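You operate a simulated robot arm through the tools that you are given. There is no shell and no other tool. Be economical: measure what you need, move in short steps, check, and stop when the job is done.

Carry out the task below with a simulated two-armed robot. There is one attempt and no reset: what you move stays moved.

JOB
Wipe up the spill on the top of the dark cart with the rag and put it back.

Only the result counts: the job must be done as asked and must still hold three seconds after the hand-in. Knocking over, shifting, dropping, spilling or breaking anything else fails it.

ROBOT AND FRAMES
Two 7-joint arms with two-finger parallel grippers on one trunk, on a base that drives. Base frame: it is fixed to the floor where the robot stands at the start and does not move with it; the origin is under the middle of the robot, x ahead of it, y to its left, z up; the surface under the hand at the start is at about z = 600. Units: mm, rad, N and s.
The left shoulder is at the start at [20, 113, 997], the right one opposite. With the tool pointing down near the work surface each hand reaches from about 180 to 600 mm from the robot's upright axis, wherever it stands, measured 20 degrees to its own side. Payload 1.57 kg a hand.
The TCP of each hand is the grasp point between the finger pads, 30 mm short of the fingertips. In the tool frame z runs along the fingers and y along their closing line. The gripper opens to 80 mm. The fingers are 17 mm wide and 12 mm thick; the gripper's body (40 by 82 mm) begins 80 mm behind the TCP.
Orientation is that of the tool frame in the base frame, as a unit quaternion [w, x, y, z]. With the fingers straight down and closing along the base's y, the tool's x points along the base's -x, its y along +y and its z along -z.

CONTROLS
- The arms move only by the tool servo_tool. It takes "left_increments", "right_increments" or both (then of equal length, played together; a hand with none holds still); each is a list of rows, each an object (a shift or turn left out is 0, a gripper value left out holds the last) with "linear": the shift along the tool's x, y, z in units of 300 mm (1.0 is 300 mm), a list of three; "rotation": the turn, a rotation vector about the tool's x, y, z in units of 180 degrees (1.0 is 180 degrees), a list of three. In form: [{"linear": [dx, dy, dz], "rotation": [wx, wy, wz]}, ...]. A call has 1 to 12 rows; each row is the pose to reach, as a shift and turn from the pose commanded when the call began, along the tool's axes at that moment. "left_hand" and "right_hand" are, for a hand that has rows, the opening, from 0 (shut) to 1 (fully open), set as the call begins (left out, the last holds). A call with a number of a shift or a turn outside -1 to 1 is refused whole. Each row takes 0.2 s and may step no farther than 50 mm and 0.15 rad from the row before; otherwise, or with a gripper value out of range, the whole call is refused. Where a pose cannot be reached the arm comes as near as it can. A force on the tool above 40 N (or 10 N above the force at the start of the call, whichever is more), or a blocked arm, ends the call early, and 0.2 s more pass. The fingers move at their own pace (about 45 mm/s each) and stop on an object; they squeeze with about 22 N. The grip force told is the motor's: it shows also when the fingers shut on nothing. Time passes only in rows, and 0.2 s behind the last, so rows that repeat a pose let the fingers close. It gives the time, the measured TCP pose, the force on the tool (base axes), the opening and the grip force at its end, in the units of the frame above (readings bear some noise), with the torque about the TCP (base axes, N m) and any sound that the robot's microphone picked up.
- Cameras (640 x 400 px; columns grow to the right, rows downward): "scene" is now at [109.3, 3.1, 1134.8]; the picture's right is [0.00, -1.00, 0.00], its down [-0.59, -0.00, -0.81] and it looks along [0.81, 0.00, -0.59] (base axes); focal length 276 px, centre (320, 200). "left" rides on the left gripper at [72, 7, -122] in its tool frame; the picture's right is [-0.09, 1.00, 0.00], its down [-0.84, -0.08, -0.54] and it looks along [-0.54, -0.05, 0.84] (tool axes); focal length 238 px, centre (320, 200). "right" rides on the right gripper at [72, -7, -122] in its tool frame; the picture's right is [0.09, 1.00, 0.00], its down [-0.84, 0.08, -0.54] and it looks along [-0.54, 0.05, 0.84] (tool axes); focal length 238 px, centre (320, 200). There is no depth. A picture from a camera that has moved, and an enlarged one, comes with that camera's place and axes in the base frame and with its lens. The place of the scene camera against the robot may be out by one fixed shift of up to 25 mm in any direction.
- get_image(camera): a new picture of that camera. It takes no simulated time.
- move_column(by): slides the trunk up (or, below 0, down) by that many mm; the arms and the scene camera ride with it, the base frame stays. It gives what a move gives, with no picture.
- steer(legs): drives the robot by 1 to 6 legs, each [ahead, left, turn to the left] in mm, mm and rad, along the robot's own axes; the way and the turn of a leg run together, so that a leg with both is an arc; at most 1500 mm and 3.142 rad a leg. The arms and the cameras ride along, it lands a little off, and it stops where it bumps. It gives what a move gives.
- head_to(pan, tilt): turns the head with the scene camera to pan (to the left, within 1.396 rad either way) and tilt (down, from -0.506 to 1.204), counted from straight ahead of the robot. It gives what a move gives.
- zoom(camera, box): a new picture of the part [left, top, right, bottom] of that camera's present view, enlarged. It takes no simulated time.
- sign_off(): hands the job in; it is judged then, once.

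Work in short steps. Places have to be worked out from the pictures, the camera data and where the tool is seen: move nearer, look again, correct. Check each grasp and each placing, and mend what went wrong. You have 120 turns and 100 pictures in all, those below and enlarged ones among them. Open the grippers and draw the arms clear of the work before you hand the job in, unless the task says otherwise; then end with one line.

The tools are called after ">>>" as a command line: name --argument value ..., lists and objects as JSON in quotes. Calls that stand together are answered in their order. servo_tool: Moves the arms, as the interface text tells. Its arguments: {"type":"object","properties":{"left_increments":{"type":"array","items":{"type":"object","properties":{"linear":{"type":"array","items":{"type":"number"}},"rotation":{"type":"array","items":{"type":"number"}}}}},"left_hand":{"type":"number"},"right_increments":{"type":"array","items":{"type":"object","properties":{"linear":{"type":"array","items":{"type":"number"}},"rotation":{"type":"array","items":{"type":"number"}}}}},"right_hand":{"type":"number"}},"required":[]} The other tools are called the same way: move_column (by) slides the trunk up or down; steer (legs) drives the base; head_to (pan, tilt) turns the head that bears the scene camera; get_image (camera) takes a picture; zoom (camera, box) takes an enlarged picture of a part of a camera's view; sign_off () hands the job in.

At the start:

```text
time_s: 0.0
left_position: [459.6, 119.9, 890.3]
left_orientation: [0.0, -0.001, 1.0, 0.0]
left_contact_force: [-1.0, -0.2, 0.4]
left_wrist_torque: [-0.01, 0.03, -0.02]
left_opening: 80.0
left_grip_force: 0.1
right_position: [467.2, -205.3, 840.8]
right_orientation: [0.0, 0.0, 1.0, 0.0]
right_contact_force: [-1.3, 0.9, -0.6]
right_wrist_torque: [0.03, -0.02, 0.01]
right_opening: 79.7
right_grip_force: 0.2
trunk travel left (down, up): [-50.0, 520.0]
robot x, y, heading: [-0.7, 1.4, 0.002]
head pan, tilt: [0.002, 0.63]
```

scene: 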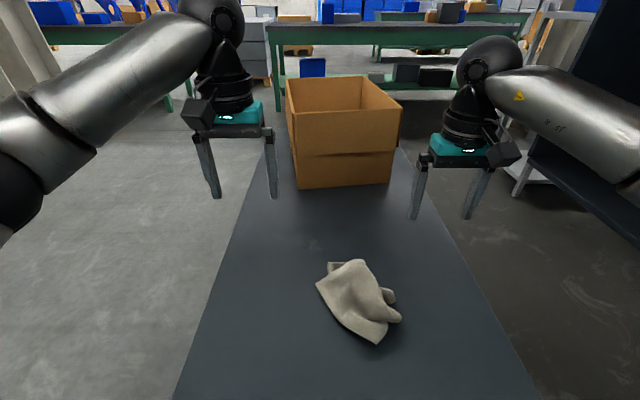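
right: 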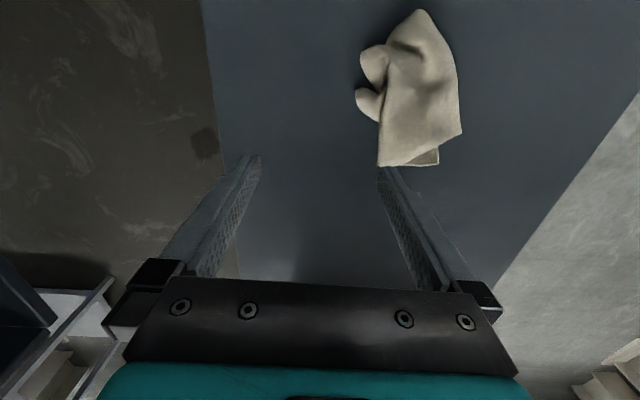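
left: 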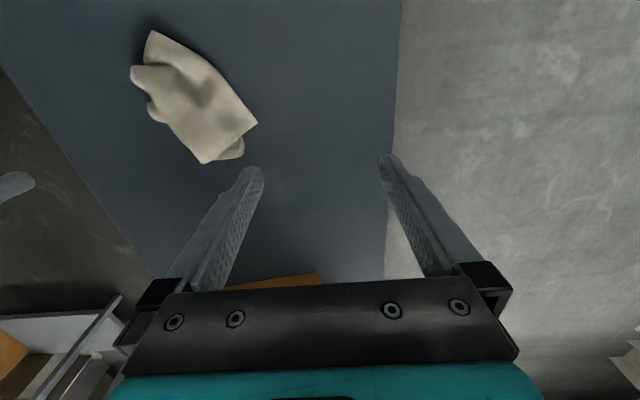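

The rag lies on a dark surface ahead, but I see no clear spill yet. I'll turn the head to look around for carts and the spill.

>>> head_to --pan -1.1 --tilt 0.6

>>> get_image --camera "scene"

>>> head_to --pan 1.1 --tilt 0.6

>>> get_image --camera "scene"

>>> head_to --pan 0 --tilt 0.2

>>> get_image --camera "scene"

```text
time_s: 1.3
left_position: [459.6, 118.3, 889.7]
left_orientation: [0.0, -0.001, 1.0, 0.0]
left_contact_force: [1.0, -0.5, 0.0]
left_wrist_torque: [0.0, 0.04, -0.01]
left_opening: 80.0
left_grip_force: 0.1
right_position: [466.5, -203.7, 841.5]
right_orientation: [0.001, 0.0, 1.0, 0.0]
right_contact_force: [0.1, -0.2, -0.2]
right_wrist_torque: [0.04, 0.0, -0.03]
right_opening: 79.9
right_grip_force: 0.0
trunk travel left (down, up): [-50.0, 520.0]
robot x, y, heading: [4.9, 0.7, 0.001]
head pan, tilt: [-1.1, 0.6]
```

```text
96 pictures are left
camera scene: at [62.1, -75.8, 1137.4], right [-0.89, -0.45, 0.0], down [-0.26, 0.5, -0.83], along [0.38, -0.73, -0.56], focal length 276 px, centre (320, 200)
```

scene: 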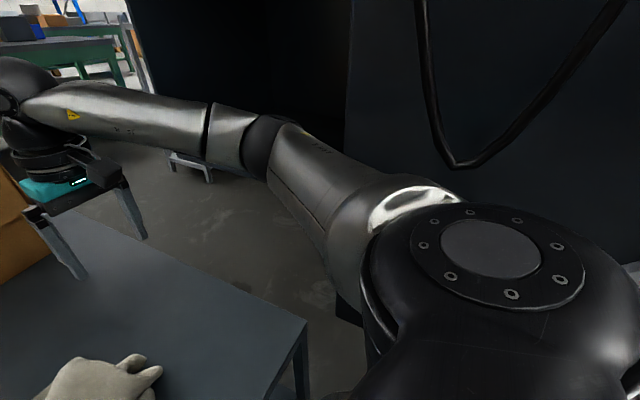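

```text
time_s: 3.4
left_position: [460.1, 118.2, 888.7]
left_orientation: [0.0, -0.002, 1.0, 0.0]
left_contact_force: [-0.2, 0.5, 0.5]
left_wrist_torque: [0.01, -0.03, -0.02]
left_opening: 80.0
left_grip_force: 0.0
right_position: [467.0, -204.2, 840.8]
right_orientation: [0.0, 0.0, 1.0, 0.001]
right_contact_force: [0.2, 0.6, 1.2]
right_wrist_torque: [-0.07, 0.02, -0.03]
right_opening: 79.8
right_grip_force: 0.0
trunk travel left (down, up): [-50.0, 520.0]
robot x, y, heading: [-3.4, -1.1, 0.0]
head pan, tilt: [1.1, 0.6]
```

```text
95 pictures are left
camera scene: at [62.1, 81.6, 1137.4], right [0.89, -0.45, 0.0], down [-0.26, -0.5, -0.83], along [0.38, 0.73, -0.56], focal length 276 px, centre (320, 200)
```

scene: 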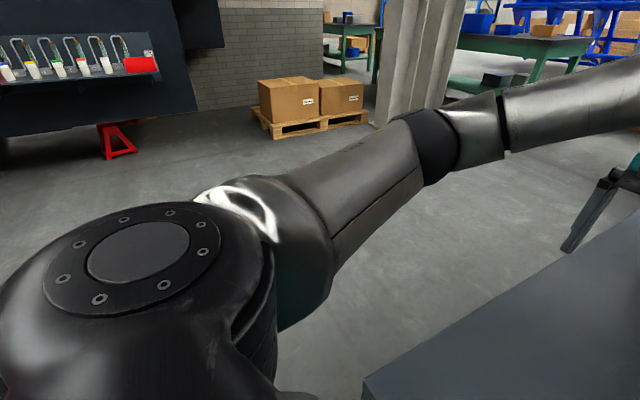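

```text
time_s: 4.7
left_position: [460.2, 119.2, 890.8]
left_orientation: [0.0, -0.001, 1.0, 0.001]
left_contact_force: [0.0, -0.2, 0.2]
left_wrist_torque: [0.03, -0.01, 0.03]
left_opening: 80.0
left_grip_force: 0.0
right_position: [466.9, -204.5, 841.6]
right_orientation: [0.001, -0.001, 1.0, 0.0]
right_contact_force: [0.0, -0.8, 0.2]
right_wrist_torque: [-0.01, -0.02, 0.01]
right_opening: 80.1
right_grip_force: 0.1
trunk travel left (down, up): [-50.0, 520.0]
robot x, y, heading: [3.1, 1.5, 0.001]
head pan, tilt: [0.0, 0.201]
```

```text
94 pictures are left
camera scene: at [115.1, 3.0, 1174.2], right [0.0, -1.0, 0.0], down [-0.2, 0.0, -0.98], along [0.98, 0.0, -0.2], focal length 276 px, centre (320, 200)
```

scene: 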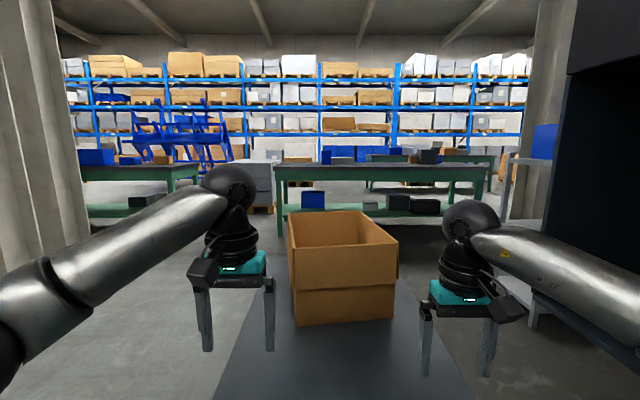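

The dark surface in front may be the cart; the spill may be hidden behind the box or be faint. I'll look down steeply and zoom.

>>> head_to --pan 0 --tilt 0.8

>>> zoom --camera "scene" --box '[200, 60, 480, 400]'

>>> zoom --camera "right" --box '[180, 0, 640, 290]'

>>> zoom --camera "left" --box '[0, 0, 460, 290]'

```text
time_s: 5.7
left_position: [460.5, 118.4, 889.3]
left_orientation: [0.0, -0.002, 1.0, 0.001]
left_contact_force: [1.3, 0.7, -0.5]
left_wrist_torque: [-0.02, -0.01, -0.02]
left_opening: 80.1
left_grip_force: 0.0
right_position: [466.8, -204.4, 840.4]
right_orientation: [0.0, 0.0, 1.0, 0.001]
right_contact_force: [0.4, 0.2, 0.0]
right_wrist_torque: [-0.03, 0.01, -0.02]
right_opening: 80.1
right_grip_force: 0.0
trunk travel left (down, up): [-50.0, 520.0]
robot x, y, heading: [1.1, -0.9, -0.002]
head pan, tilt: [0.0, 0.799]
```

```text
1.18 times, centred on (340, 230) of scene
camera zoom: at [102.6, 2.9, 1120.6], right [0.0, -1.0, 0.0], down [-0.72, 0.0, -0.7], along [0.7, 0.0, -0.72], focal length 325 px, centre (296, 165)
```

zoom: 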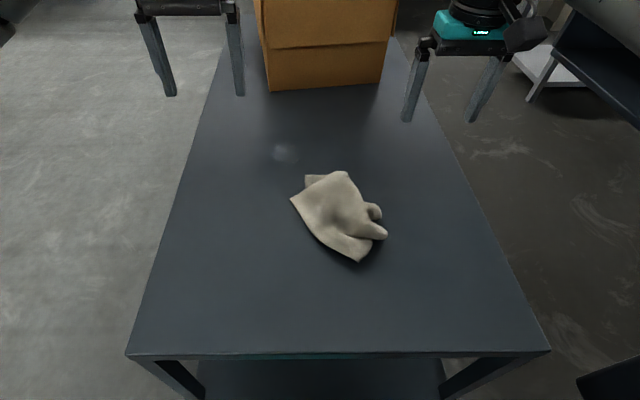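

```text
1.38 times, centred on (410, 145) of right
camera zoom: at [394.5, -211.3, 963.0], right [-0.09, 1.0, 0.0], down [0.84, 0.08, 0.54], along [0.54, 0.05, -0.84], focal length 329 px, centre (196, 276)
```

zoom: 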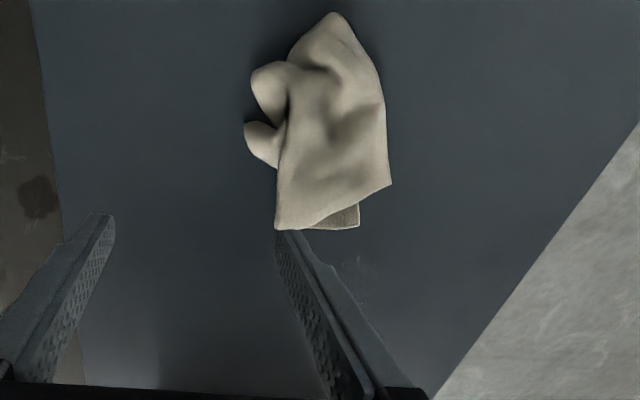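

```text
1.38 times, centred on (230, 145) of left
camera zoom: at [387.1, 125.7, 1010.9], right [0.09, 1.0, 0.0], down [0.84, -0.08, 0.54], along [0.54, -0.05, -0.84], focal length 329 px, centre (444, 276)
```

zoom: 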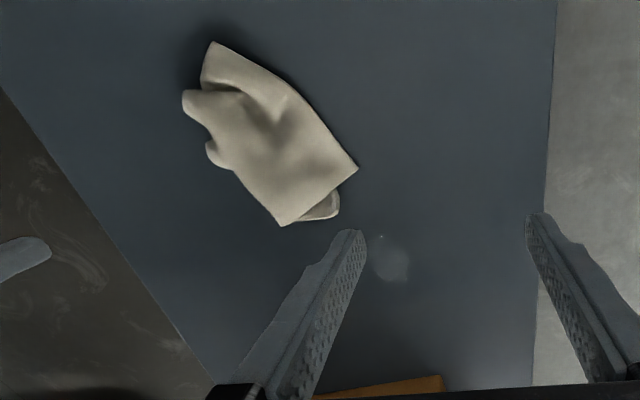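

A faint patch shows at about (630, 28) in both views, so it's likely real. I'll zoom in on it.

>>> zoom --camera "scene" --box '[280, 150, 400, 230]'

>>> zoom --camera "left" --box '[220, 130, 380, 230]'

>>> zoom --camera "right" --box '[360, 130, 520, 230]'

```text
5.00 times, centred on (340, 190) of scene
camera zoom: at [102.6, 2.9, 1120.6], right [0.0, -1.0, 0.0], down [-0.72, 0.0, -0.7], along [0.7, 0.0, -0.72], focal length 1381 px, centre (220, 250)
```

zoom: 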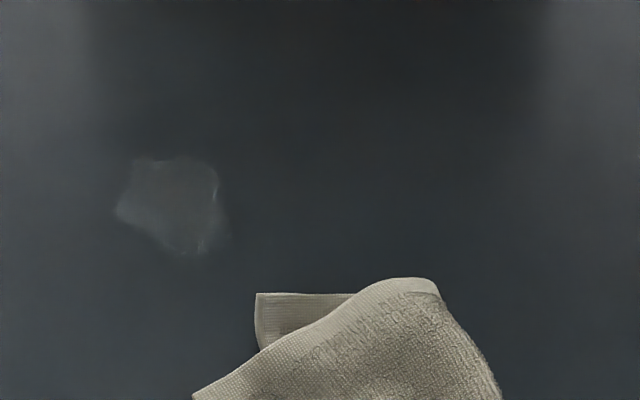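

```text
4.00 times, centred on (300, 180) of left
camera zoom: at [387.1, 125.7, 1010.9], right [0.09, 1.0, 0.0], down [0.84, -0.08, 0.54], along [0.54, -0.05, -0.84], focal length 953 px, centre (400, 280)
```

zoom: 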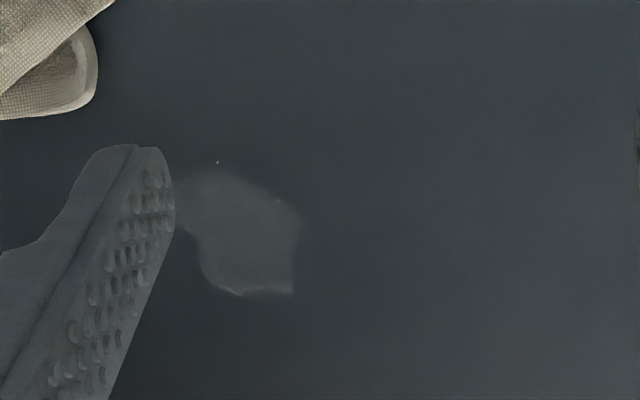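

```text
4.00 times, centred on (440, 180) of right
camera zoom: at [394.5, -211.3, 963.0], right [-0.09, 1.0, 0.0], down [0.84, 0.08, 0.54], along [0.54, 0.05, -0.84], focal length 953 px, centre (-160, 280)
```

zoom: 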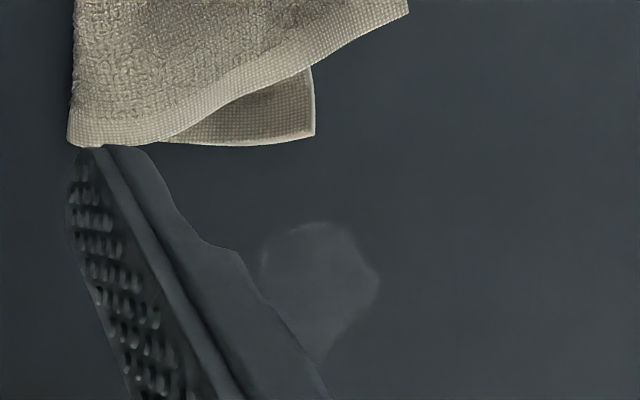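

The spill is a clear puddle about 60–70 mm wide around (619, 27); the rag is at about (441, −82). The spill is at the edge of reach, so I'll check the clearance between base and cart.

>>> head_to --pan 0 --tilt 1.2

>>> get_image --camera "scene"

```text
time_s: 6.6
left_position: [459.6, 118.8, 889.2]
left_orientation: [-0.001, -0.001, 1.0, 0.0]
left_contact_force: [0.1, -0.4, 0.6]
left_wrist_torque: [-0.01, 0.0, -0.01]
left_opening: 80.0
left_grip_force: 0.2
right_position: [468.0, -205.2, 840.2]
right_orientation: [0.0, 0.0, 1.0, 0.0]
right_contact_force: [-0.2, 0.2, -0.4]
right_wrist_torque: [-0.01, 0.03, 0.03]
right_opening: 80.1
right_grip_force: 0.0
trunk travel left (down, up): [-50.0, 520.0]
robot x, y, heading: [2.0, 2.1, 0.004]
head pan, tilt: [0.0, 1.201]
```

```text
87 pictures are left
camera scene: at [77.9, 2.9, 1092.8], right [0.0, -1.0, 0.0], down [-0.93, 0.0, -0.36], along [0.36, 0.0, -0.93], focal length 276 px, centre (320, 200)
```

scene: 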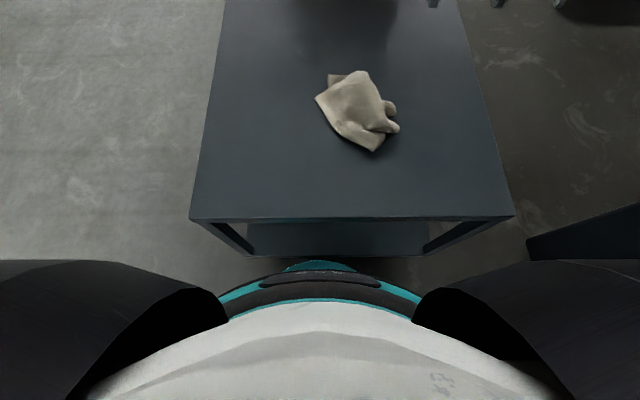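

The base front is only about 20 mm from the cart, so no driving ahead; I'll reach the spill by tilting the tool forward. First I bring the right hand above the rag at z≈760 for a look.

>>> servo_tool --right_increments '[{"linear": [0.022, 0.1025, 0.05]}, {"linear": [0.044, 0.205, 0.1]}, {"linear": [0.066, 0.3075, 0.16]}, {"linear": [0.0867, 0.41, 0.22]}, {"linear": [0.0867, 0.41, 0.27]}]'

>>> head_to --pan 0 --tilt 0.9

>>> get_image --camera "right"

>>> get_image --camera "scene"

```text
time_s: 7.8
left_position: [459.8, 119.6, 889.1]
left_orientation: [-0.001, -0.001, 1.0, 0.0]
left_contact_force: [-0.9, -0.9, 0.6]
left_wrist_torque: [-0.01, 0.01, 0.01]
left_opening: 79.7
left_grip_force: 0.0
right_position: [440.2, -79.2, 759.6]
right_orientation: [-0.001, 0.0, 1.0, 0.0]
right_contact_force: [0.7, -0.2, -0.3]
right_wrist_torque: [-0.01, 0.0, 0.01]
right_opening: 79.9
right_grip_force: 0.1
trunk travel left (down, up): [-50.0, 520.0]
robot x, y, heading: [-0.3, -3.3, -0.001]
head pan, tilt: [0.0, 1.201]
```

```text
time_s: 8.6
left_position: [459.4, 119.9, 890.1]
left_orientation: [0.0, -0.001, 1.0, 0.0]
left_contact_force: [0.6, -1.4, -0.2]
left_wrist_torque: [0.03, 0.02, 0.04]
left_opening: 80.2
left_grip_force: 0.2
right_position: [440.8, -80.2, 760.2]
right_orientation: [0.0, 0.0, 1.0, -0.001]
right_contact_force: [-0.4, -0.1, -0.4]
right_wrist_torque: [0.0, 0.0, 0.01]
right_opening: 79.8
right_grip_force: 0.1
trunk travel left (down, up): [-50.0, 520.0]
robot x, y, heading: [-2.9, 0.1, 0.003]
head pan, tilt: [0.0, 0.901]
```

```text
86 pictures are left
camera right: at [368.7, -86.8, 882.5], right [-0.09, 1.0, 0.0], down [0.84, 0.08, 0.54], along [0.54, 0.05, -0.84], focal length 238 px, centre (320, 200)
```

right: 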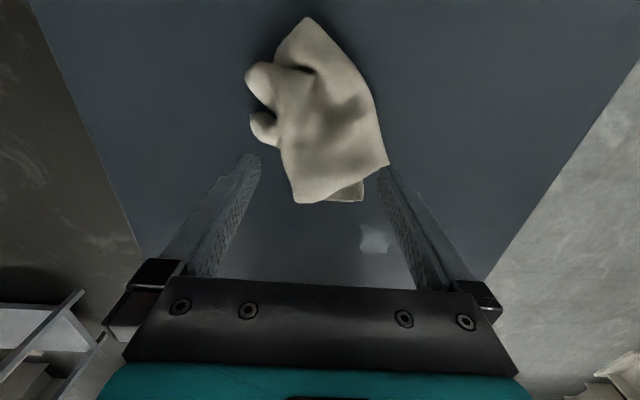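

```text
85 pictures are left
camera scene: at [97.4, 2.9, 1112.6], right [0.0, -1.0, 0.0], down [-0.78, 0.0, -0.62], along [0.62, 0.0, -0.78], focal length 276 px, centre (320, 200)
```

scene: 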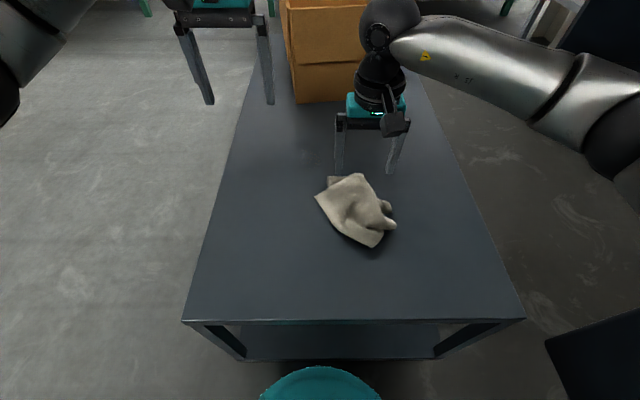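

The rag spans roughly x 350–545, y −160–10, larger than the opening. I zoom to find a ridge to pinch.

>>> zoom --camera "right" --box '[220, 0, 420, 215]'

>>> zoom --camera "scene" --box '[290, 150, 420, 260]'

>>> zoom --camera "left" --box '[60, 0, 300, 180]'

```text
1.86 times, centred on (320, 108) of right
camera zoom: at [368.7, -86.8, 882.5], right [-0.09, 1.0, 0.0], down [0.84, 0.08, 0.54], along [0.54, 0.05, -0.84], focal length 443 px, centre (320, 372)
```

zoom: 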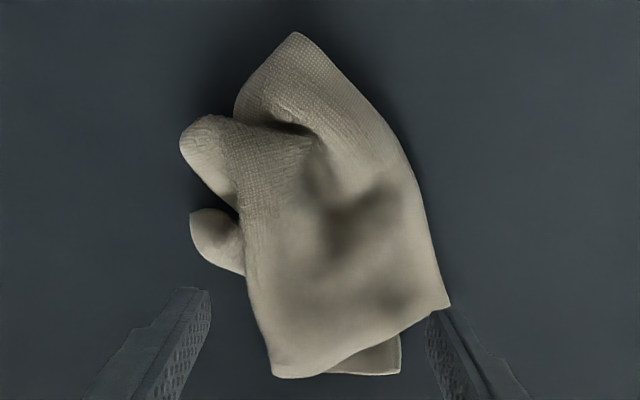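

```text
3.64 times, centred on (355, 205) of scene
camera zoom: at [97.4, 2.9, 1112.6], right [0.0, -1.0, 0.0], down [-0.78, 0.0, -0.62], along [0.62, 0.0, -0.78], focal length 1004 px, centre (193, 182)
```

zoom: 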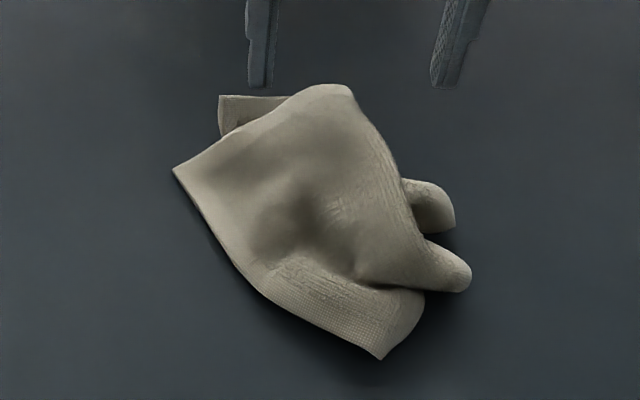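

```text
2.22 times, centred on (180, 90) of left
camera zoom: at [387.1, 125.7, 1010.9], right [0.09, 1.0, 0.0], down [0.84, -0.08, 0.54], along [0.54, -0.05, -0.84], focal length 530 px, centre (631, 444)
```

zoom: 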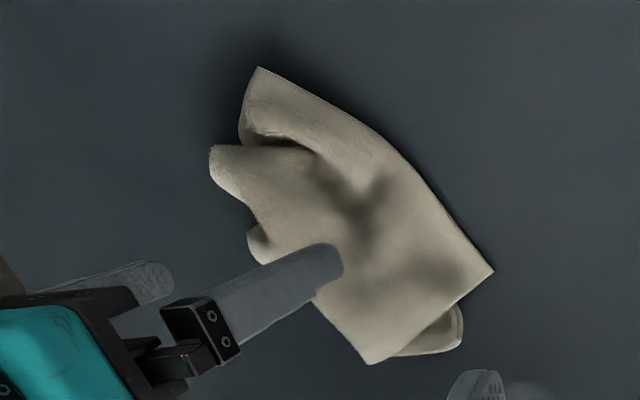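

I see two tube-like lobes on the rag's right side; the farther one (≈(450, −145), ~37 mm wide) can be pinched, and the rag then dragged flat over the spill and back. I move above it, yawing the tool about 70°.

>>> servo_tool --right_increments '[{"linear": [-0.004, -0.024, 0], "rotation": [0, 0, -0.0432]}, {"linear": [-0.008, -0.048, 0], "rotation": [0, 0, -0.0864]}, {"linear": [-0.011, -0.072, 0], "rotation": [0, 0, -0.1297]}, {"linear": [-0.015, -0.096, 0], "rotation": [0, 0, -0.1729]}, {"linear": [-0.018, -0.12, 0], "rotation": [0, 0, -0.2161]}, {"linear": [-0.022, -0.145, 0], "rotation": [0, 0, -0.2593]}, {"linear": [-0.025, -0.17, 0.02], "rotation": [0, 0, -0.3025]}, {"linear": [-0.028, -0.195, 0.07], "rotation": [0, 0, -0.3458]}, {"linear": [-0.032, -0.217, 0.12], "rotation": [0, 0, -0.389]}]'

>>> get_image --camera "right"

>>> zoom --camera "scene" --box '[260, 80, 480, 260]'

```text
time_s: 10.6
left_position: [461.5, 119.8, 888.6]
left_orientation: [-0.001, -0.001, 1.0, 0.0]
left_contact_force: [0.7, 1.5, -0.6]
left_wrist_torque: [-0.01, 0.05, -0.02]
left_opening: 80.0
left_grip_force: 0.1
right_position: [383.5, -136.6, 803.9]
right_orientation: [0.002, -0.486, 0.874, -0.006]
right_contact_force: [0.3, 0.7, 0.0]
right_wrist_torque: [-0.01, 0.03, 0.0]
right_opening: 79.8
right_grip_force: 0.1
right hand out of reach, approached as far as the arm can: row 7, 8, 9
trunk travel left (down, up): [-50.0, 520.0]
robot x, y, heading: [-0.3, -2.4, 0.005]
head pan, tilt: [0.0, 0.901]
```

```text
81 pictures are left
camera right: at [349.9, -199.5, 926.3], right [-0.89, 0.45, -0.01], down [0.37, 0.76, 0.54], along [0.25, 0.48, -0.84], focal length 238 px, centre (320, 200)
```

right: 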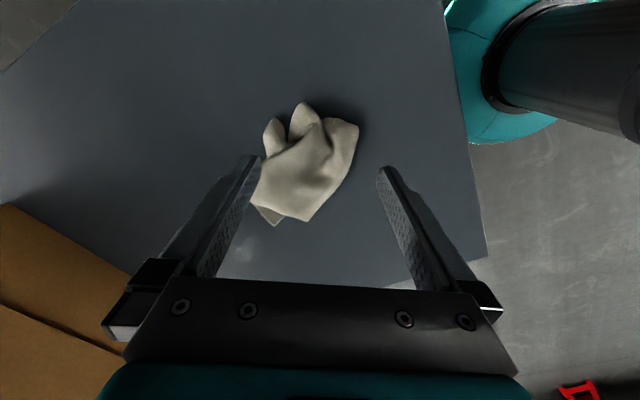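

```text
2.22 times, centred on (370, 170) of scene
camera zoom: at [98.9, 3.1, 1112.5], right [0.0, -1.0, 0.0], down [-0.78, 0.0, -0.62], along [0.62, 0.0, -0.78], focal length 614 px, centre (209, 267)
```

zoom: 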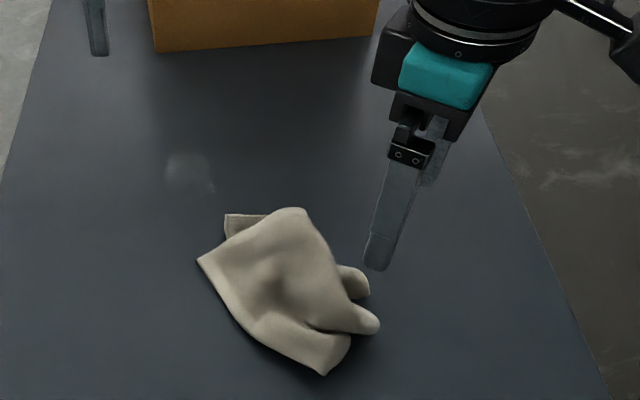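

That yaw direction hits the arm's limit. I'll go back to yaw 0 above the rag's middle and probe how the rag behaves under an ordinary top pinch.

>>> servo_tool --right_increments '[{"rotation": [0, 0, 0.04]}, {"linear": [-0.03, 0, 0], "rotation": [0, 0, 0.08]}, {"linear": [-0.06, -0.01, 0], "rotation": [0, 0, 0.12]}, {"linear": [-0.1, -0.02, 0], "rotation": [0, 0, 0.16]}, {"linear": [-0.14, -0.03, 0], "rotation": [0, 0, 0.2]}, {"linear": [-0.18, -0.04, 0], "rotation": [0, 0, 0.24]}, {"linear": [-0.22, -0.05, 0], "rotation": [0, 0, 0.28]}, {"linear": [-0.26, -0.06, 0.05], "rotation": [0, 0, 0.322]}]'

```text
time_s: 12.4
left_position: [459.8, 119.0, 889.7]
left_orientation: [-0.001, -0.001, 1.0, 0.0]
left_contact_force: [-0.3, 0.1, 0.6]
left_wrist_torque: [-0.01, 0.0, 0.0]
left_opening: 80.0
left_grip_force: 0.0
right_position: [439.0, -77.1, 789.9]
right_orientation: [0.005, 0.002, 1.0, -0.004]
right_contact_force: [0.3, 0.0, 1.0]
right_wrist_torque: [-0.01, 0.01, -0.01]
right_opening: 80.0
right_grip_force: 0.0
trunk travel left (down, up): [-50.0, 520.0]
robot x, y, heading: [1.2, -0.5, -0.003]
head pan, tilt: [0.0, 0.901]
```

Back at yaw 0. I descend over the rag's middle in small steps until contact.

>>> servo_tool --right_increments '[{"linear": [0, 0, 0.12]}, {"linear": [0, 0, 0.24]}, {"linear": [0, 0, 0.36]}, {"linear": [0, 0, 0.42]}, {"linear": [0, 0, 0.42]}]'

>>> get_image --camera "right"

>>> zoom --camera "scene" --box '[280, 120, 440, 260]'

```text
time_s: 13.6
left_position: [459.3, 118.4, 891.2]
left_orientation: [0.0, -0.001, 1.0, -0.001]
left_contact_force: [-0.5, -0.2, -0.2]
left_wrist_torque: [0.0, -0.01, -0.04]
left_opening: 80.0
left_grip_force: 0.0
right_position: [443.0, -80.8, 663.3]
right_orientation: [0.007, -0.001, 1.0, -0.004]
right_contact_force: [0.3, -1.2, -0.2]
right_wrist_torque: [0.01, 0.0, 0.01]
right_opening: 80.2
right_grip_force: 0.1
trunk travel left (down, up): [-50.0, 520.0]
robot x, y, heading: [0.3, 1.0, 0.001]
head pan, tilt: [0.0, 0.901]
```

```text
79 pictures are left
camera right: at [369.5, -86.7, 784.7], right [-0.09, 1.0, -0.01], down [0.83, 0.08, 0.55], along [0.55, 0.04, -0.83], focal length 238 px, centre (320, 200)
```

right: 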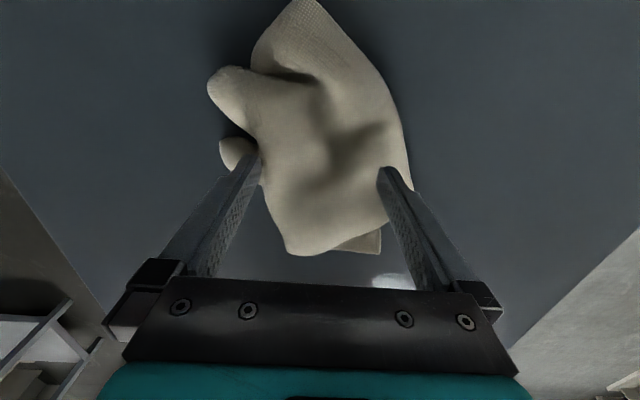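

```text
2.86 times, centred on (360, 190) of scene
camera zoom: at [97.4, 2.9, 1112.6], right [0.0, -1.0, 0.0], down [-0.78, 0.0, -0.62], along [0.62, 0.0, -0.78], focal length 789 px, centre (206, 229)
```

zoom: 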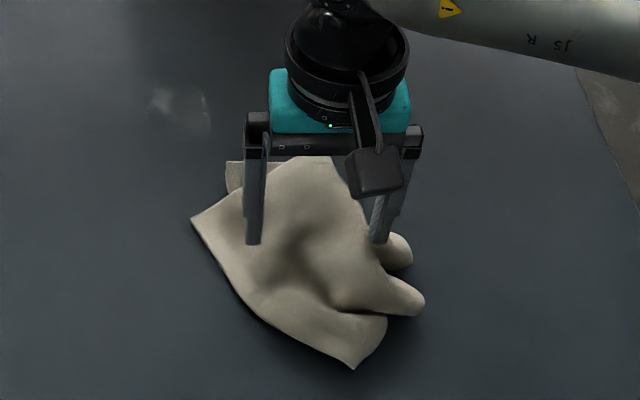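

Nearly at the rag with no contact yet; the rag here is ~95 mm wide. I continue down slowly, watching the force.

>>> servo_tool --right_increments '[{"linear": [0, 0, 0.015]}, {"linear": [0, 0, 0.03]}, {"linear": [0, 0, 0.045]}, {"linear": [0, 0, 0.06]}, {"linear": [0, 0, 0.06]}]'

>>> get_image --camera "right"

```text
time_s: 14.8
left_position: [459.1, 118.8, 889.6]
left_orientation: [-0.001, 0.0, 1.0, -0.001]
left_contact_force: [-0.4, -0.3, 0.6]
left_wrist_torque: [0.01, -0.01, 0.01]
left_opening: 79.8
left_grip_force: 0.1
right_position: [441.0, -81.7, 645.7]
right_orientation: [0.005, -0.001, 1.0, -0.004]
right_contact_force: [-0.2, 0.0, 1.2]
right_wrist_torque: [-0.01, 0.01, 0.02]
right_opening: 80.1
right_grip_force: 0.1
trunk travel left (down, up): [-50.0, 520.0]
robot x, y, heading: [-0.7, 0.3, 0.001]
head pan, tilt: [0.0, 0.901]
```

```text
77 pictures are left
camera right: at [367.9, -86.0, 766.6], right [-0.09, 1.0, -0.01], down [0.83, 0.08, 0.55], along [0.55, 0.04, -0.83], focal length 238 px, centre (320, 200)
```

right: 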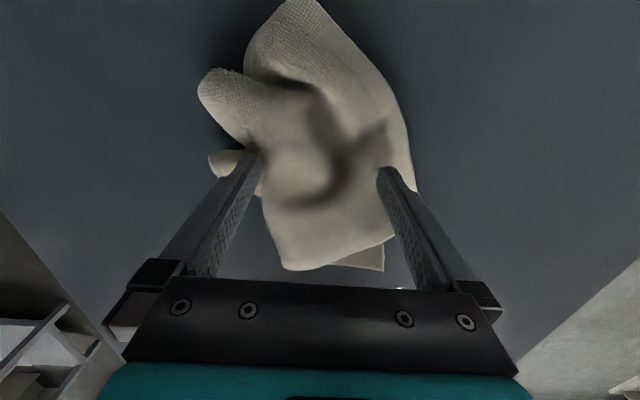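

Still no force with tips at z≈616. A bit lower, toward the tabletop.

>>> servo_tool --right_increments '[{"linear": [0, 0, 0.01]}, {"linear": [0, 0, 0.02]}, {"linear": [0, 0, 0.03]}, {"linear": [0, 0, 0.03]}]'

>>> get_image --camera "right"

>>> zoom --camera "scene" --box '[280, 120, 440, 260]'

```text
time_s: 15.8
left_position: [459.1, 119.1, 889.6]
left_orientation: [-0.001, -0.001, 1.0, 0.0]
left_contact_force: [-0.4, 0.1, 0.1]
left_wrist_torque: [0.02, 0.03, 0.03]
left_opening: 80.0
left_grip_force: 0.1
right_position: [442.7, -80.1, 638.1]
right_orientation: [0.006, -0.001, 1.0, -0.005]
right_contact_force: [-1.9, -1.1, 9.6]
right_wrist_torque: [-0.49, 0.04, -0.07]
right_opening: 80.1
right_grip_force: 0.0
trunk travel left (down, up): [-50.0, 520.0]
robot x, y, heading: [-0.8, -0.8, -0.004]
head pan, tilt: [0.0, 0.901]
```

```text
76 pictures are left
camera right: at [368.3, -85.6, 758.5], right [-0.09, 1.0, -0.01], down [0.83, 0.08, 0.55], along [0.55, 0.04, -0.83], focal length 238 px, centre (320, 200)
```

right: 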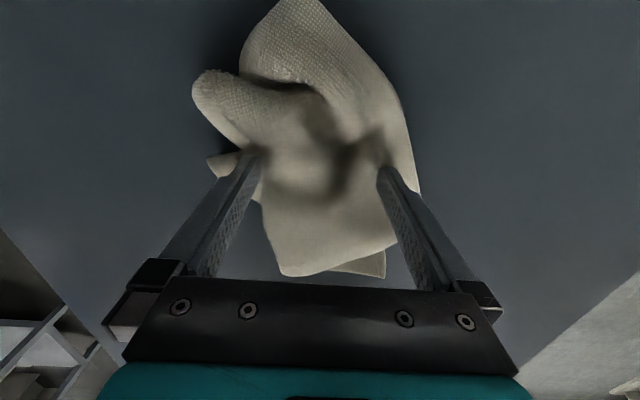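

```text
2.86 times, centred on (360, 190) of scene
camera zoom: at [96.7, 3.0, 1112.8], right [0.0, -1.0, 0.0], down [-0.78, 0.0, -0.62], along [0.62, 0.0, -0.78], focal length 789 px, centre (206, 229)
```

zoom: 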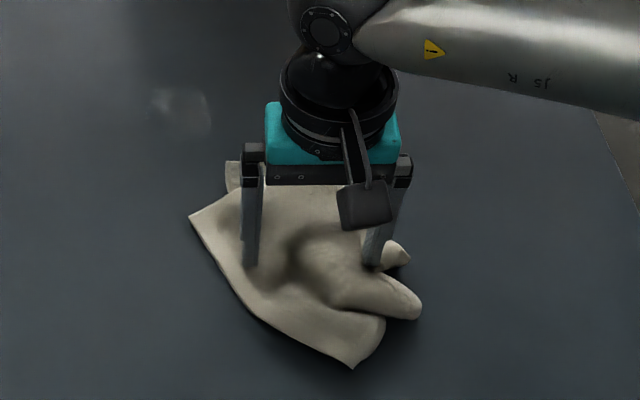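

Contact of ~10 N at the right finger. Now I close the gripper here to see what it gathers.

>>> servo_tool --right_hand 0 --right_increments '[{"linear": [0, 0, 0]}, {"linear": [0, 0, 0]}, {"linear": [0, 0, 0]}, {"linear": [0, 0, 0]}, {"linear": [0, 0, 0]}, {"linear": [0, 0, 0]}, {"linear": [0, 0, 0]}]'

>>> get_image --camera "right"

>>> zoom --camera "scene" --box '[280, 120, 440, 260]'

```text
time_s: 17.4
left_position: [458.9, 118.9, 889.9]
left_orientation: [0.001, -0.001, 1.0, 0.0]
left_contact_force: [-0.4, -0.5, 0.0]
left_wrist_torque: [0.0, -0.01, -0.04]
left_opening: 79.9
left_grip_force: 0.1
right_position: [441.8, -79.4, 635.9]
right_orientation: [0.006, -0.001, 1.0, -0.005]
right_contact_force: [1.1, -3.4, 16.0]
right_wrist_torque: [-0.26, 0.02, 0.07]
right_opening: 15.6
right_grip_force: 22.4
trunk travel left (down, up): [-50.0, 520.0]
robot x, y, heading: [-1.1, -2.5, 0.005]
head pan, tilt: [0.0, 0.901]
```

```text
74 pictures are left
camera right: at [368.1, -85.6, 758.2], right [-0.09, 1.0, -0.01], down [0.83, 0.08, 0.55], along [0.55, 0.04, -0.83], focal length 238 px, centre (320, 200)
```

right: 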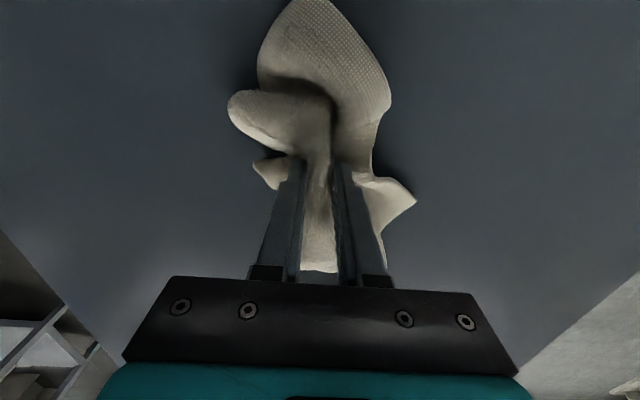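

```text
2.86 times, centred on (360, 190) of scene
camera zoom: at [96.6, 2.9, 1112.7], right [0.0, -1.0, 0.0], down [-0.78, 0.0, -0.62], along [0.62, 0.0, -0.78], focal length 789 px, centre (206, 229)
```

zoom: 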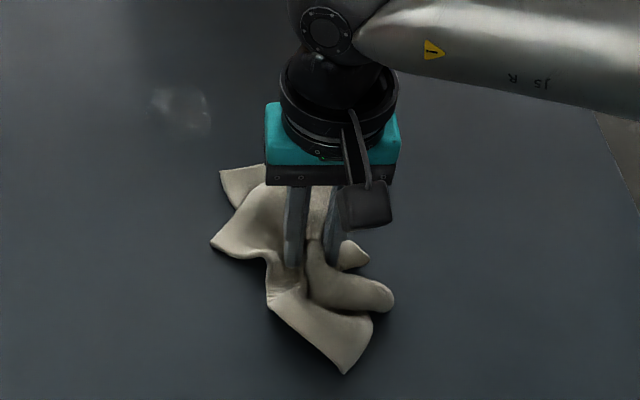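

The rag is soft cloth and is well gripped (15.6 mm bunch, 22 N). I lift it by 60 mm and check.

>>> servo_tool --right_increments '[{"linear": [0, 0, -0.07]}, {"linear": [0, 0, -0.14]}, {"linear": [0, 0, -0.2]}, {"linear": [0, 0, -0.2]}]'

>>> get_image --camera "right"

>>> get_image --camera "scene"

>>> get_image --camera "left"

```text
time_s: 18.4
left_position: [460.2, 120.2, 890.5]
left_orientation: [0.0, -0.001, 1.0, 0.0]
left_contact_force: [-1.3, -0.7, 0.3]
left_wrist_torque: [0.0, -0.03, 0.01]
left_opening: 80.2
left_grip_force: 0.1
right_position: [441.1, -77.6, 696.5]
right_orientation: [0.005, 0.0, 1.0, -0.005]
right_contact_force: [0.5, -0.1, -1.0]
right_wrist_torque: [-0.06, 0.0, 0.06]
right_opening: 13.6
right_grip_force: 22.0
trunk travel left (down, up): [-50.0, 520.0]
robot x, y, heading: [-4.0, -0.7, -0.001]
head pan, tilt: [0.0, 0.901]
```

```text
72 pictures are left
camera right: at [367.5, -84.7, 818.0], right [-0.09, 1.0, -0.01], down [0.83, 0.08, 0.55], along [0.55, 0.04, -0.84], focal length 238 px, centre (320, 200)
```

right: 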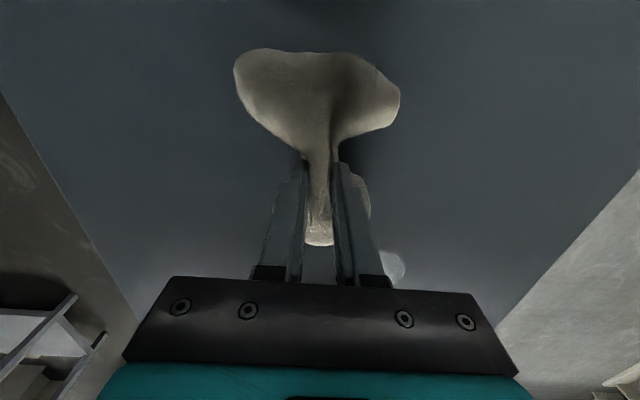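

```text
71 pictures are left
camera scene: at [97.4, 2.9, 1112.6], right [0.0, -1.0, 0.0], down [-0.78, 0.0, -0.62], along [0.62, 0.0, -0.78], focal length 276 px, centre (320, 200)
```

scene: 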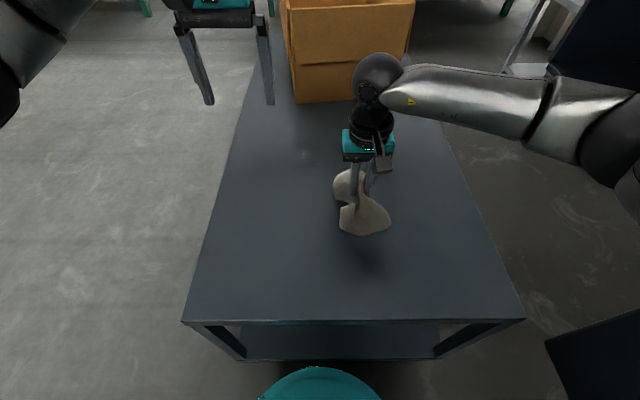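

```text
70 pictures are left
camera left: at [387.1, 125.7, 1010.9], right [0.09, 1.0, 0.0], down [0.84, -0.08, 0.54], along [0.54, -0.05, -0.84], focal length 238 px, centre (320, 200)
```

left: 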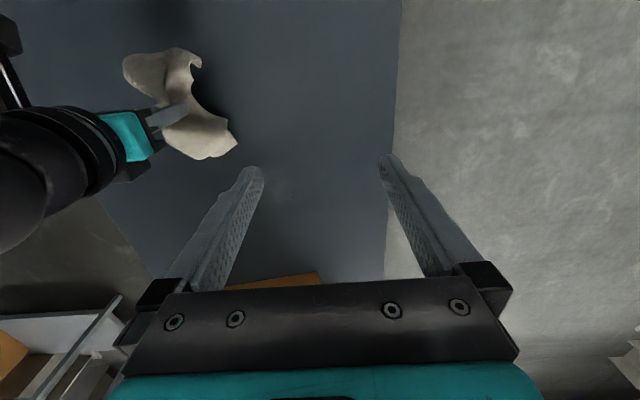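

Nothing under the rag except bare top. I move the left hand 150 mm out to the left, and carry the rag to above the spill with some forward tilt.

>>> servo_tool --left_increments '[{"linear": [0, 0.15, 0]}, {"linear": [0, 0.3, 0]}, {"linear": [0, 0.45, 0]}, {"linear": [0, 0.5, 0]}, {"linear": [0, 0.5, 0]}, {"linear": [0, 0.5, 0]}, {"linear": [0, 0.5, 0]}]' --right_increments '[{"linear": [-0.05, 0.03, 0]}, {"linear": [-0.12, 0.07, 0], "rotation": [0, -0.03, 0]}, {"linear": [-0.2, 0.12, 0], "rotation": [0, -0.06, 0]}, {"linear": [-0.3, 0.18, 0], "rotation": [0, -0.09, 0]}, {"linear": [-0.4, 0.25, 0], "rotation": [0, -0.12, 0]}, {"linear": [-0.5, 0.31, 0], "rotation": [0, -0.12, 0]}, {"linear": [-0.53, 0.33, 0], "rotation": [0, -0.12, 0]}]'

>>> get_image --camera "right"

>>> zoom --camera "scene" --box '[220, 60, 460, 210]'

```text
time_s: 20.0
left_position: [460.6, 271.9, 887.7]
left_orientation: [0.0, -0.001, 1.0, 0.0]
left_contact_force: [-0.3, 0.0, -0.1]
left_wrist_torque: [-0.02, -0.01, 0.0]
left_opening: 80.0
left_grip_force: 0.1
right_position: [600.7, 20.1, 698.1]
right_orientation: [0.193, -0.002, 0.981, -0.005]
right_contact_force: [-0.1, -0.6, -0.8]
right_wrist_torque: [0.02, 0.01, -0.03]
right_opening: 13.5
right_grip_force: 21.4
trunk travel left (down, up): [-50.0, 520.0]
robot x, y, heading: [2.0, 0.3, 0.0]
head pan, tilt: [0.0, 0.901]
```

```text
69 pictures are left
camera right: at [487.7, 13.2, 783.2], right [-0.09, 1.0, -0.04], down [0.57, 0.09, 0.82], along [0.82, 0.05, -0.57], focal length 238 px, centre (320, 200)
```

right: 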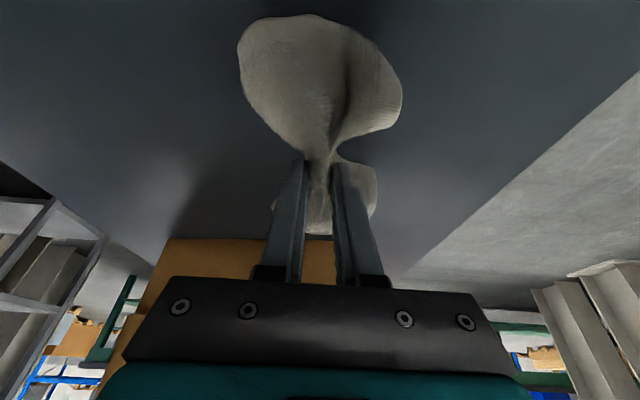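

```text
2.67 times, centred on (340, 135) of scene
camera zoom: at [97.4, 3.0, 1112.6], right [0.0, -1.0, 0.0], down [-0.78, 0.0, -0.62], along [0.62, 0.0, -0.78], focal length 736 px, centre (267, 373)
```

zoom: 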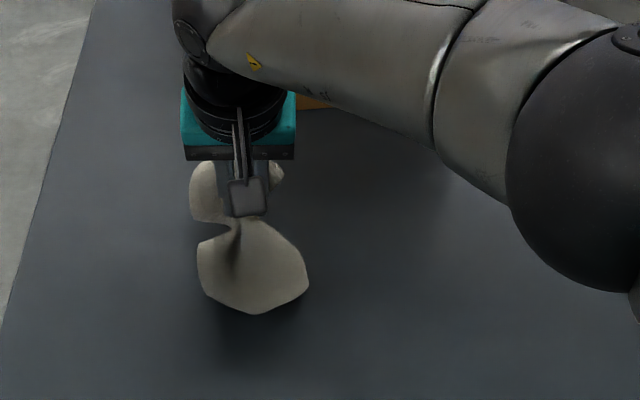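

Reach is fine at 22° tilt. I lower the rag just behind the spill and make a first wiping pass, watching force.

>>> servo_tool --right_increments '[{"linear": [0.087, 0.02, 0.036]}, {"linear": [0.118, 0.02, 0.114]}, {"linear": [0.137, 0.02, 0.16]}, {"linear": [0.137, 0.02, 0.16]}, {"linear": [0.0757, 0.02, 0.185]}, {"linear": [0.014, 0.02, 0.211]}, {"linear": [-0.063, 0.02, 0.242]}, {"linear": [-0.063, 0.02, 0.242]}]'

>>> zoom --camera "scene" --box '[220, 60, 460, 210]'

>>> get_image --camera "right"

>>> get_image --camera "left"

```text
time_s: 21.8
left_position: [461.6, 271.1, 888.8]
left_orientation: [0.0, -0.001, 1.0, 0.0]
left_contact_force: [0.0, 0.2, 1.0]
left_wrist_torque: [0.01, 0.0, 0.02]
left_opening: 79.9
left_grip_force: 0.1
right_position: [599.4, 26.3, 647.5]
right_orientation: [0.192, -0.002, 0.981, -0.004]
right_contact_force: [0.4, -0.1, -0.2]
right_wrist_torque: [0.0, 0.0, -0.03]
right_opening: 13.6
right_grip_force: 22.4
right hand out of reach, approached as far as the arm can: row 5, 6, 7, 8
trunk travel left (down, up): [-50.0, 520.0]
robot x, y, heading: [3.5, -2.8, 0.0]
head pan, tilt: [0.0, 0.901]
```

```text
2.67 times, centred on (340, 135) of scene
camera zoom: at [97.3, 3.1, 1112.6], right [0.0, -1.0, 0.0], down [-0.78, 0.0, -0.62], along [0.62, 0.0, -0.78], focal length 736 px, centre (267, 373)
```

zoom: 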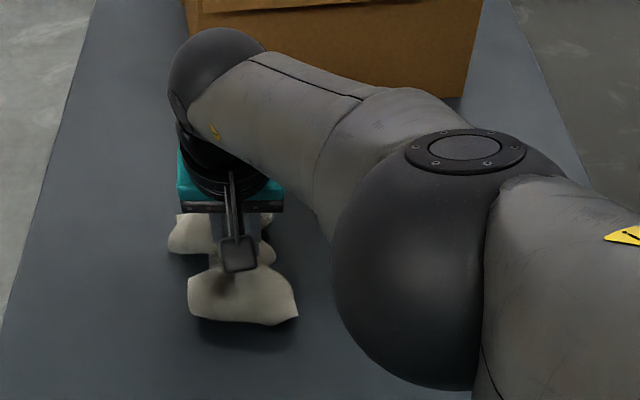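

```text
66 pictures are left
camera right: at [486.4, 20.4, 734.5], right [-0.09, 1.0, -0.04], down [0.57, 0.09, 0.82], along [0.82, 0.05, -0.57], focal length 238 px, centre (320, 200)
```

right: 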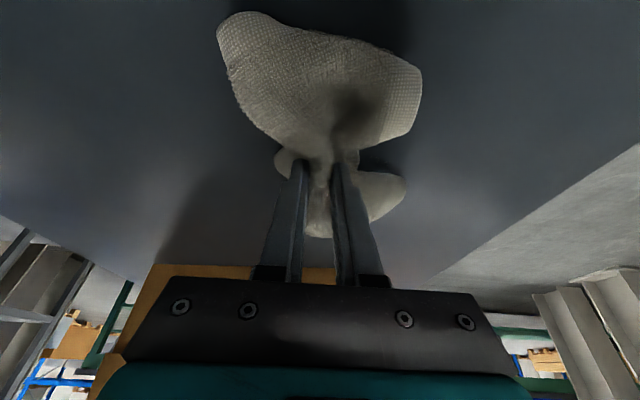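

```text
65 pictures are left
camera left: at [387.9, 277.4, 1009.8], right [0.09, 1.0, 0.0], down [0.84, -0.08, 0.54], along [0.54, -0.05, -0.84], focal length 238 px, centre (320, 200)
```

left: 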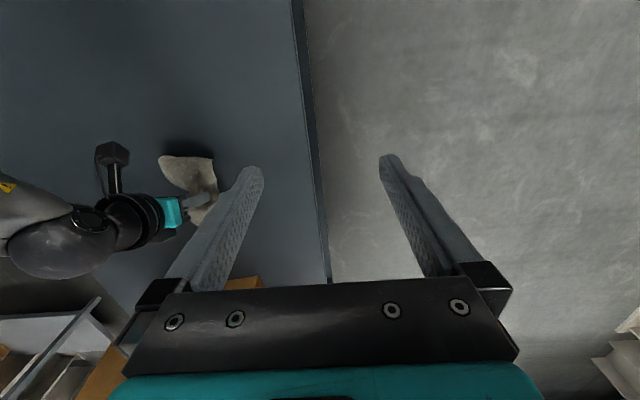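

Reach runs out near x=600 at 22° tilt. I'll add 20° more tilt and then try extending further forward and down.

>>> servo_tool --right_increments '[{"rotation": [0, -0.037, 0]}, {"rotation": [0, -0.074, 0]}, {"rotation": [0, -0.111, 0]}, {"linear": [-0.057, 0, 0.04], "rotation": [0, -0.111, 0]}, {"linear": [-0.106, 0, 0.08], "rotation": [0, -0.111, 0]}]'

>>> get_image --camera "right"

```text
time_s: 23.0
left_position: [460.2, 269.9, 889.0]
left_orientation: [0.0, 0.0, 1.0, 0.0]
left_contact_force: [-0.1, 0.1, -0.1]
left_wrist_torque: [0.0, -0.05, 0.0]
left_opening: 79.9
left_grip_force: 0.1
right_position: [639.0, 22.9, 639.9]
right_orientation: [0.361, -0.001, 0.932, -0.005]
right_contact_force: [1.0, -0.3, 3.2]
right_wrist_torque: [-0.04, 0.02, -0.06]
right_opening: 13.5
right_grip_force: 21.8
right hand out of reach, approached as far as the arm can: row 1, 2, 3, 4
trunk travel left (down, up): [-50.0, 520.0]
robot x, y, heading: [-0.6, -0.4, 0.0]
head pan, tilt: [0.0, 0.901]
```

```text
64 pictures are left
camera right: at [503.1, 16.3, 681.7], right [-0.07, 1.0, -0.07], down [0.25, 0.09, 0.96], along [0.97, 0.05, -0.26], focal length 238 px, centre (320, 200)
```

right: 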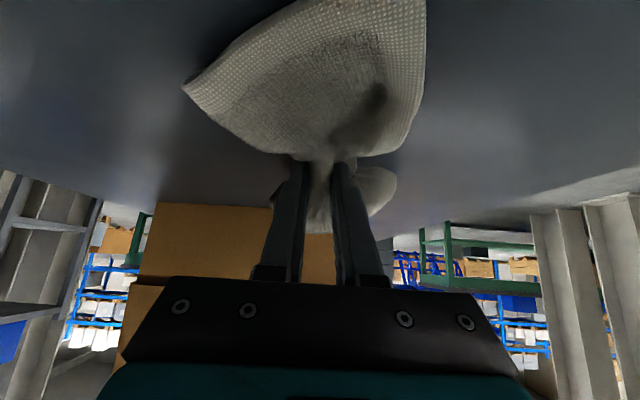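

Now it reaches (639, 23) with tips about 12–15 mm above the top. I'll press down about 12 mm and wipe over the spill in lanes by pulling back and pushing forward.

>>> servo_tool --right_increments '[{"linear": [0.027, 0, 0.03]}, {"linear": [0.126, 0, -0.06]}, {"linear": [0.212, 0, -0.139]}, {"linear": [0.212, -0.083, -0.139]}, {"linear": [0.126, -0.083, -0.06]}, {"linear": [0.027, -0.083, 0.03]}, {"linear": [0.027, 0.033, 0.03]}, {"linear": [0.027, 0.117, 0.03]}, {"linear": [0.126, 0.117, -0.06]}, {"linear": [0.212, 0.117, -0.139]}, {"linear": [0.126, 0.05, -0.06]}, {"linear": [0.027, 0, 0.03]}]'

>>> get_image --camera "right"

>>> zoom --camera "left" --box '[80, 100, 320, 280]'

```text
time_s: 25.3
left_position: [459.5, 270.8, 889.9]
left_orientation: [0.0, -0.001, 1.0, 0.001]
left_contact_force: [-0.2, 0.5, -0.9]
left_wrist_torque: [-0.02, -0.01, 0.0]
left_opening: 80.0
left_grip_force: 0.0
right_position: [579.4, 56.9, 633.6]
right_orientation: [0.365, -0.002, 0.931, 0.001]
right_contact_force: [-3.7, -1.8, 14.0]
right_wrist_torque: [0.01, -0.03, -0.01]
right_opening: 13.7
right_grip_force: 21.6
right hand out of reach, approached as far as the arm can: row 7, 8
trunk travel left (down, up): [-50.0, 520.0]
robot x, y, heading: [0.1, -0.8, 0.003]
head pan, tilt: [0.0, 0.901]
stopped in row 11 (right hand): the force on the tool passed its limit at 43 N (the readings are from after the stop); the commanded pose is now the measured one
```

```text
63 pictures are left
camera right: at [443.4, 48.7, 674.1], right [-0.07, 1.0, -0.06], down [0.25, 0.08, 0.97], along [0.97, 0.06, -0.25], focal length 238 px, centre (320, 200)
```

right: 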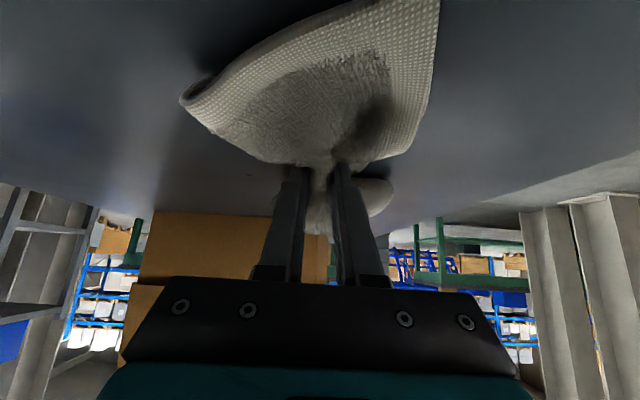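

```text
2.22 times, centred on (200, 190) of left
camera zoom: at [387.0, 277.5, 1010.1], right [0.09, 1.0, 0.0], down [0.84, -0.08, 0.54], along [0.54, -0.05, -0.84], focal length 530 px, centre (587, 222)
```

zoom: 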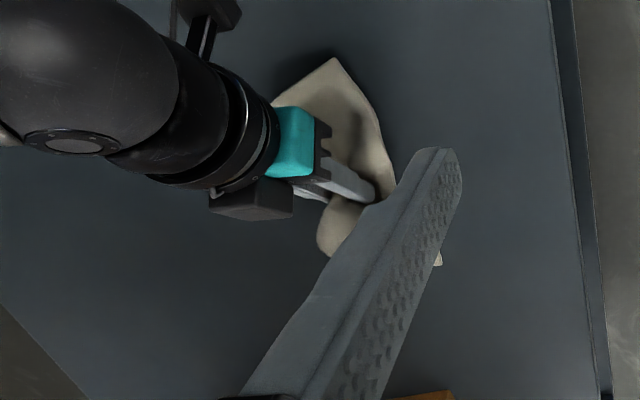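

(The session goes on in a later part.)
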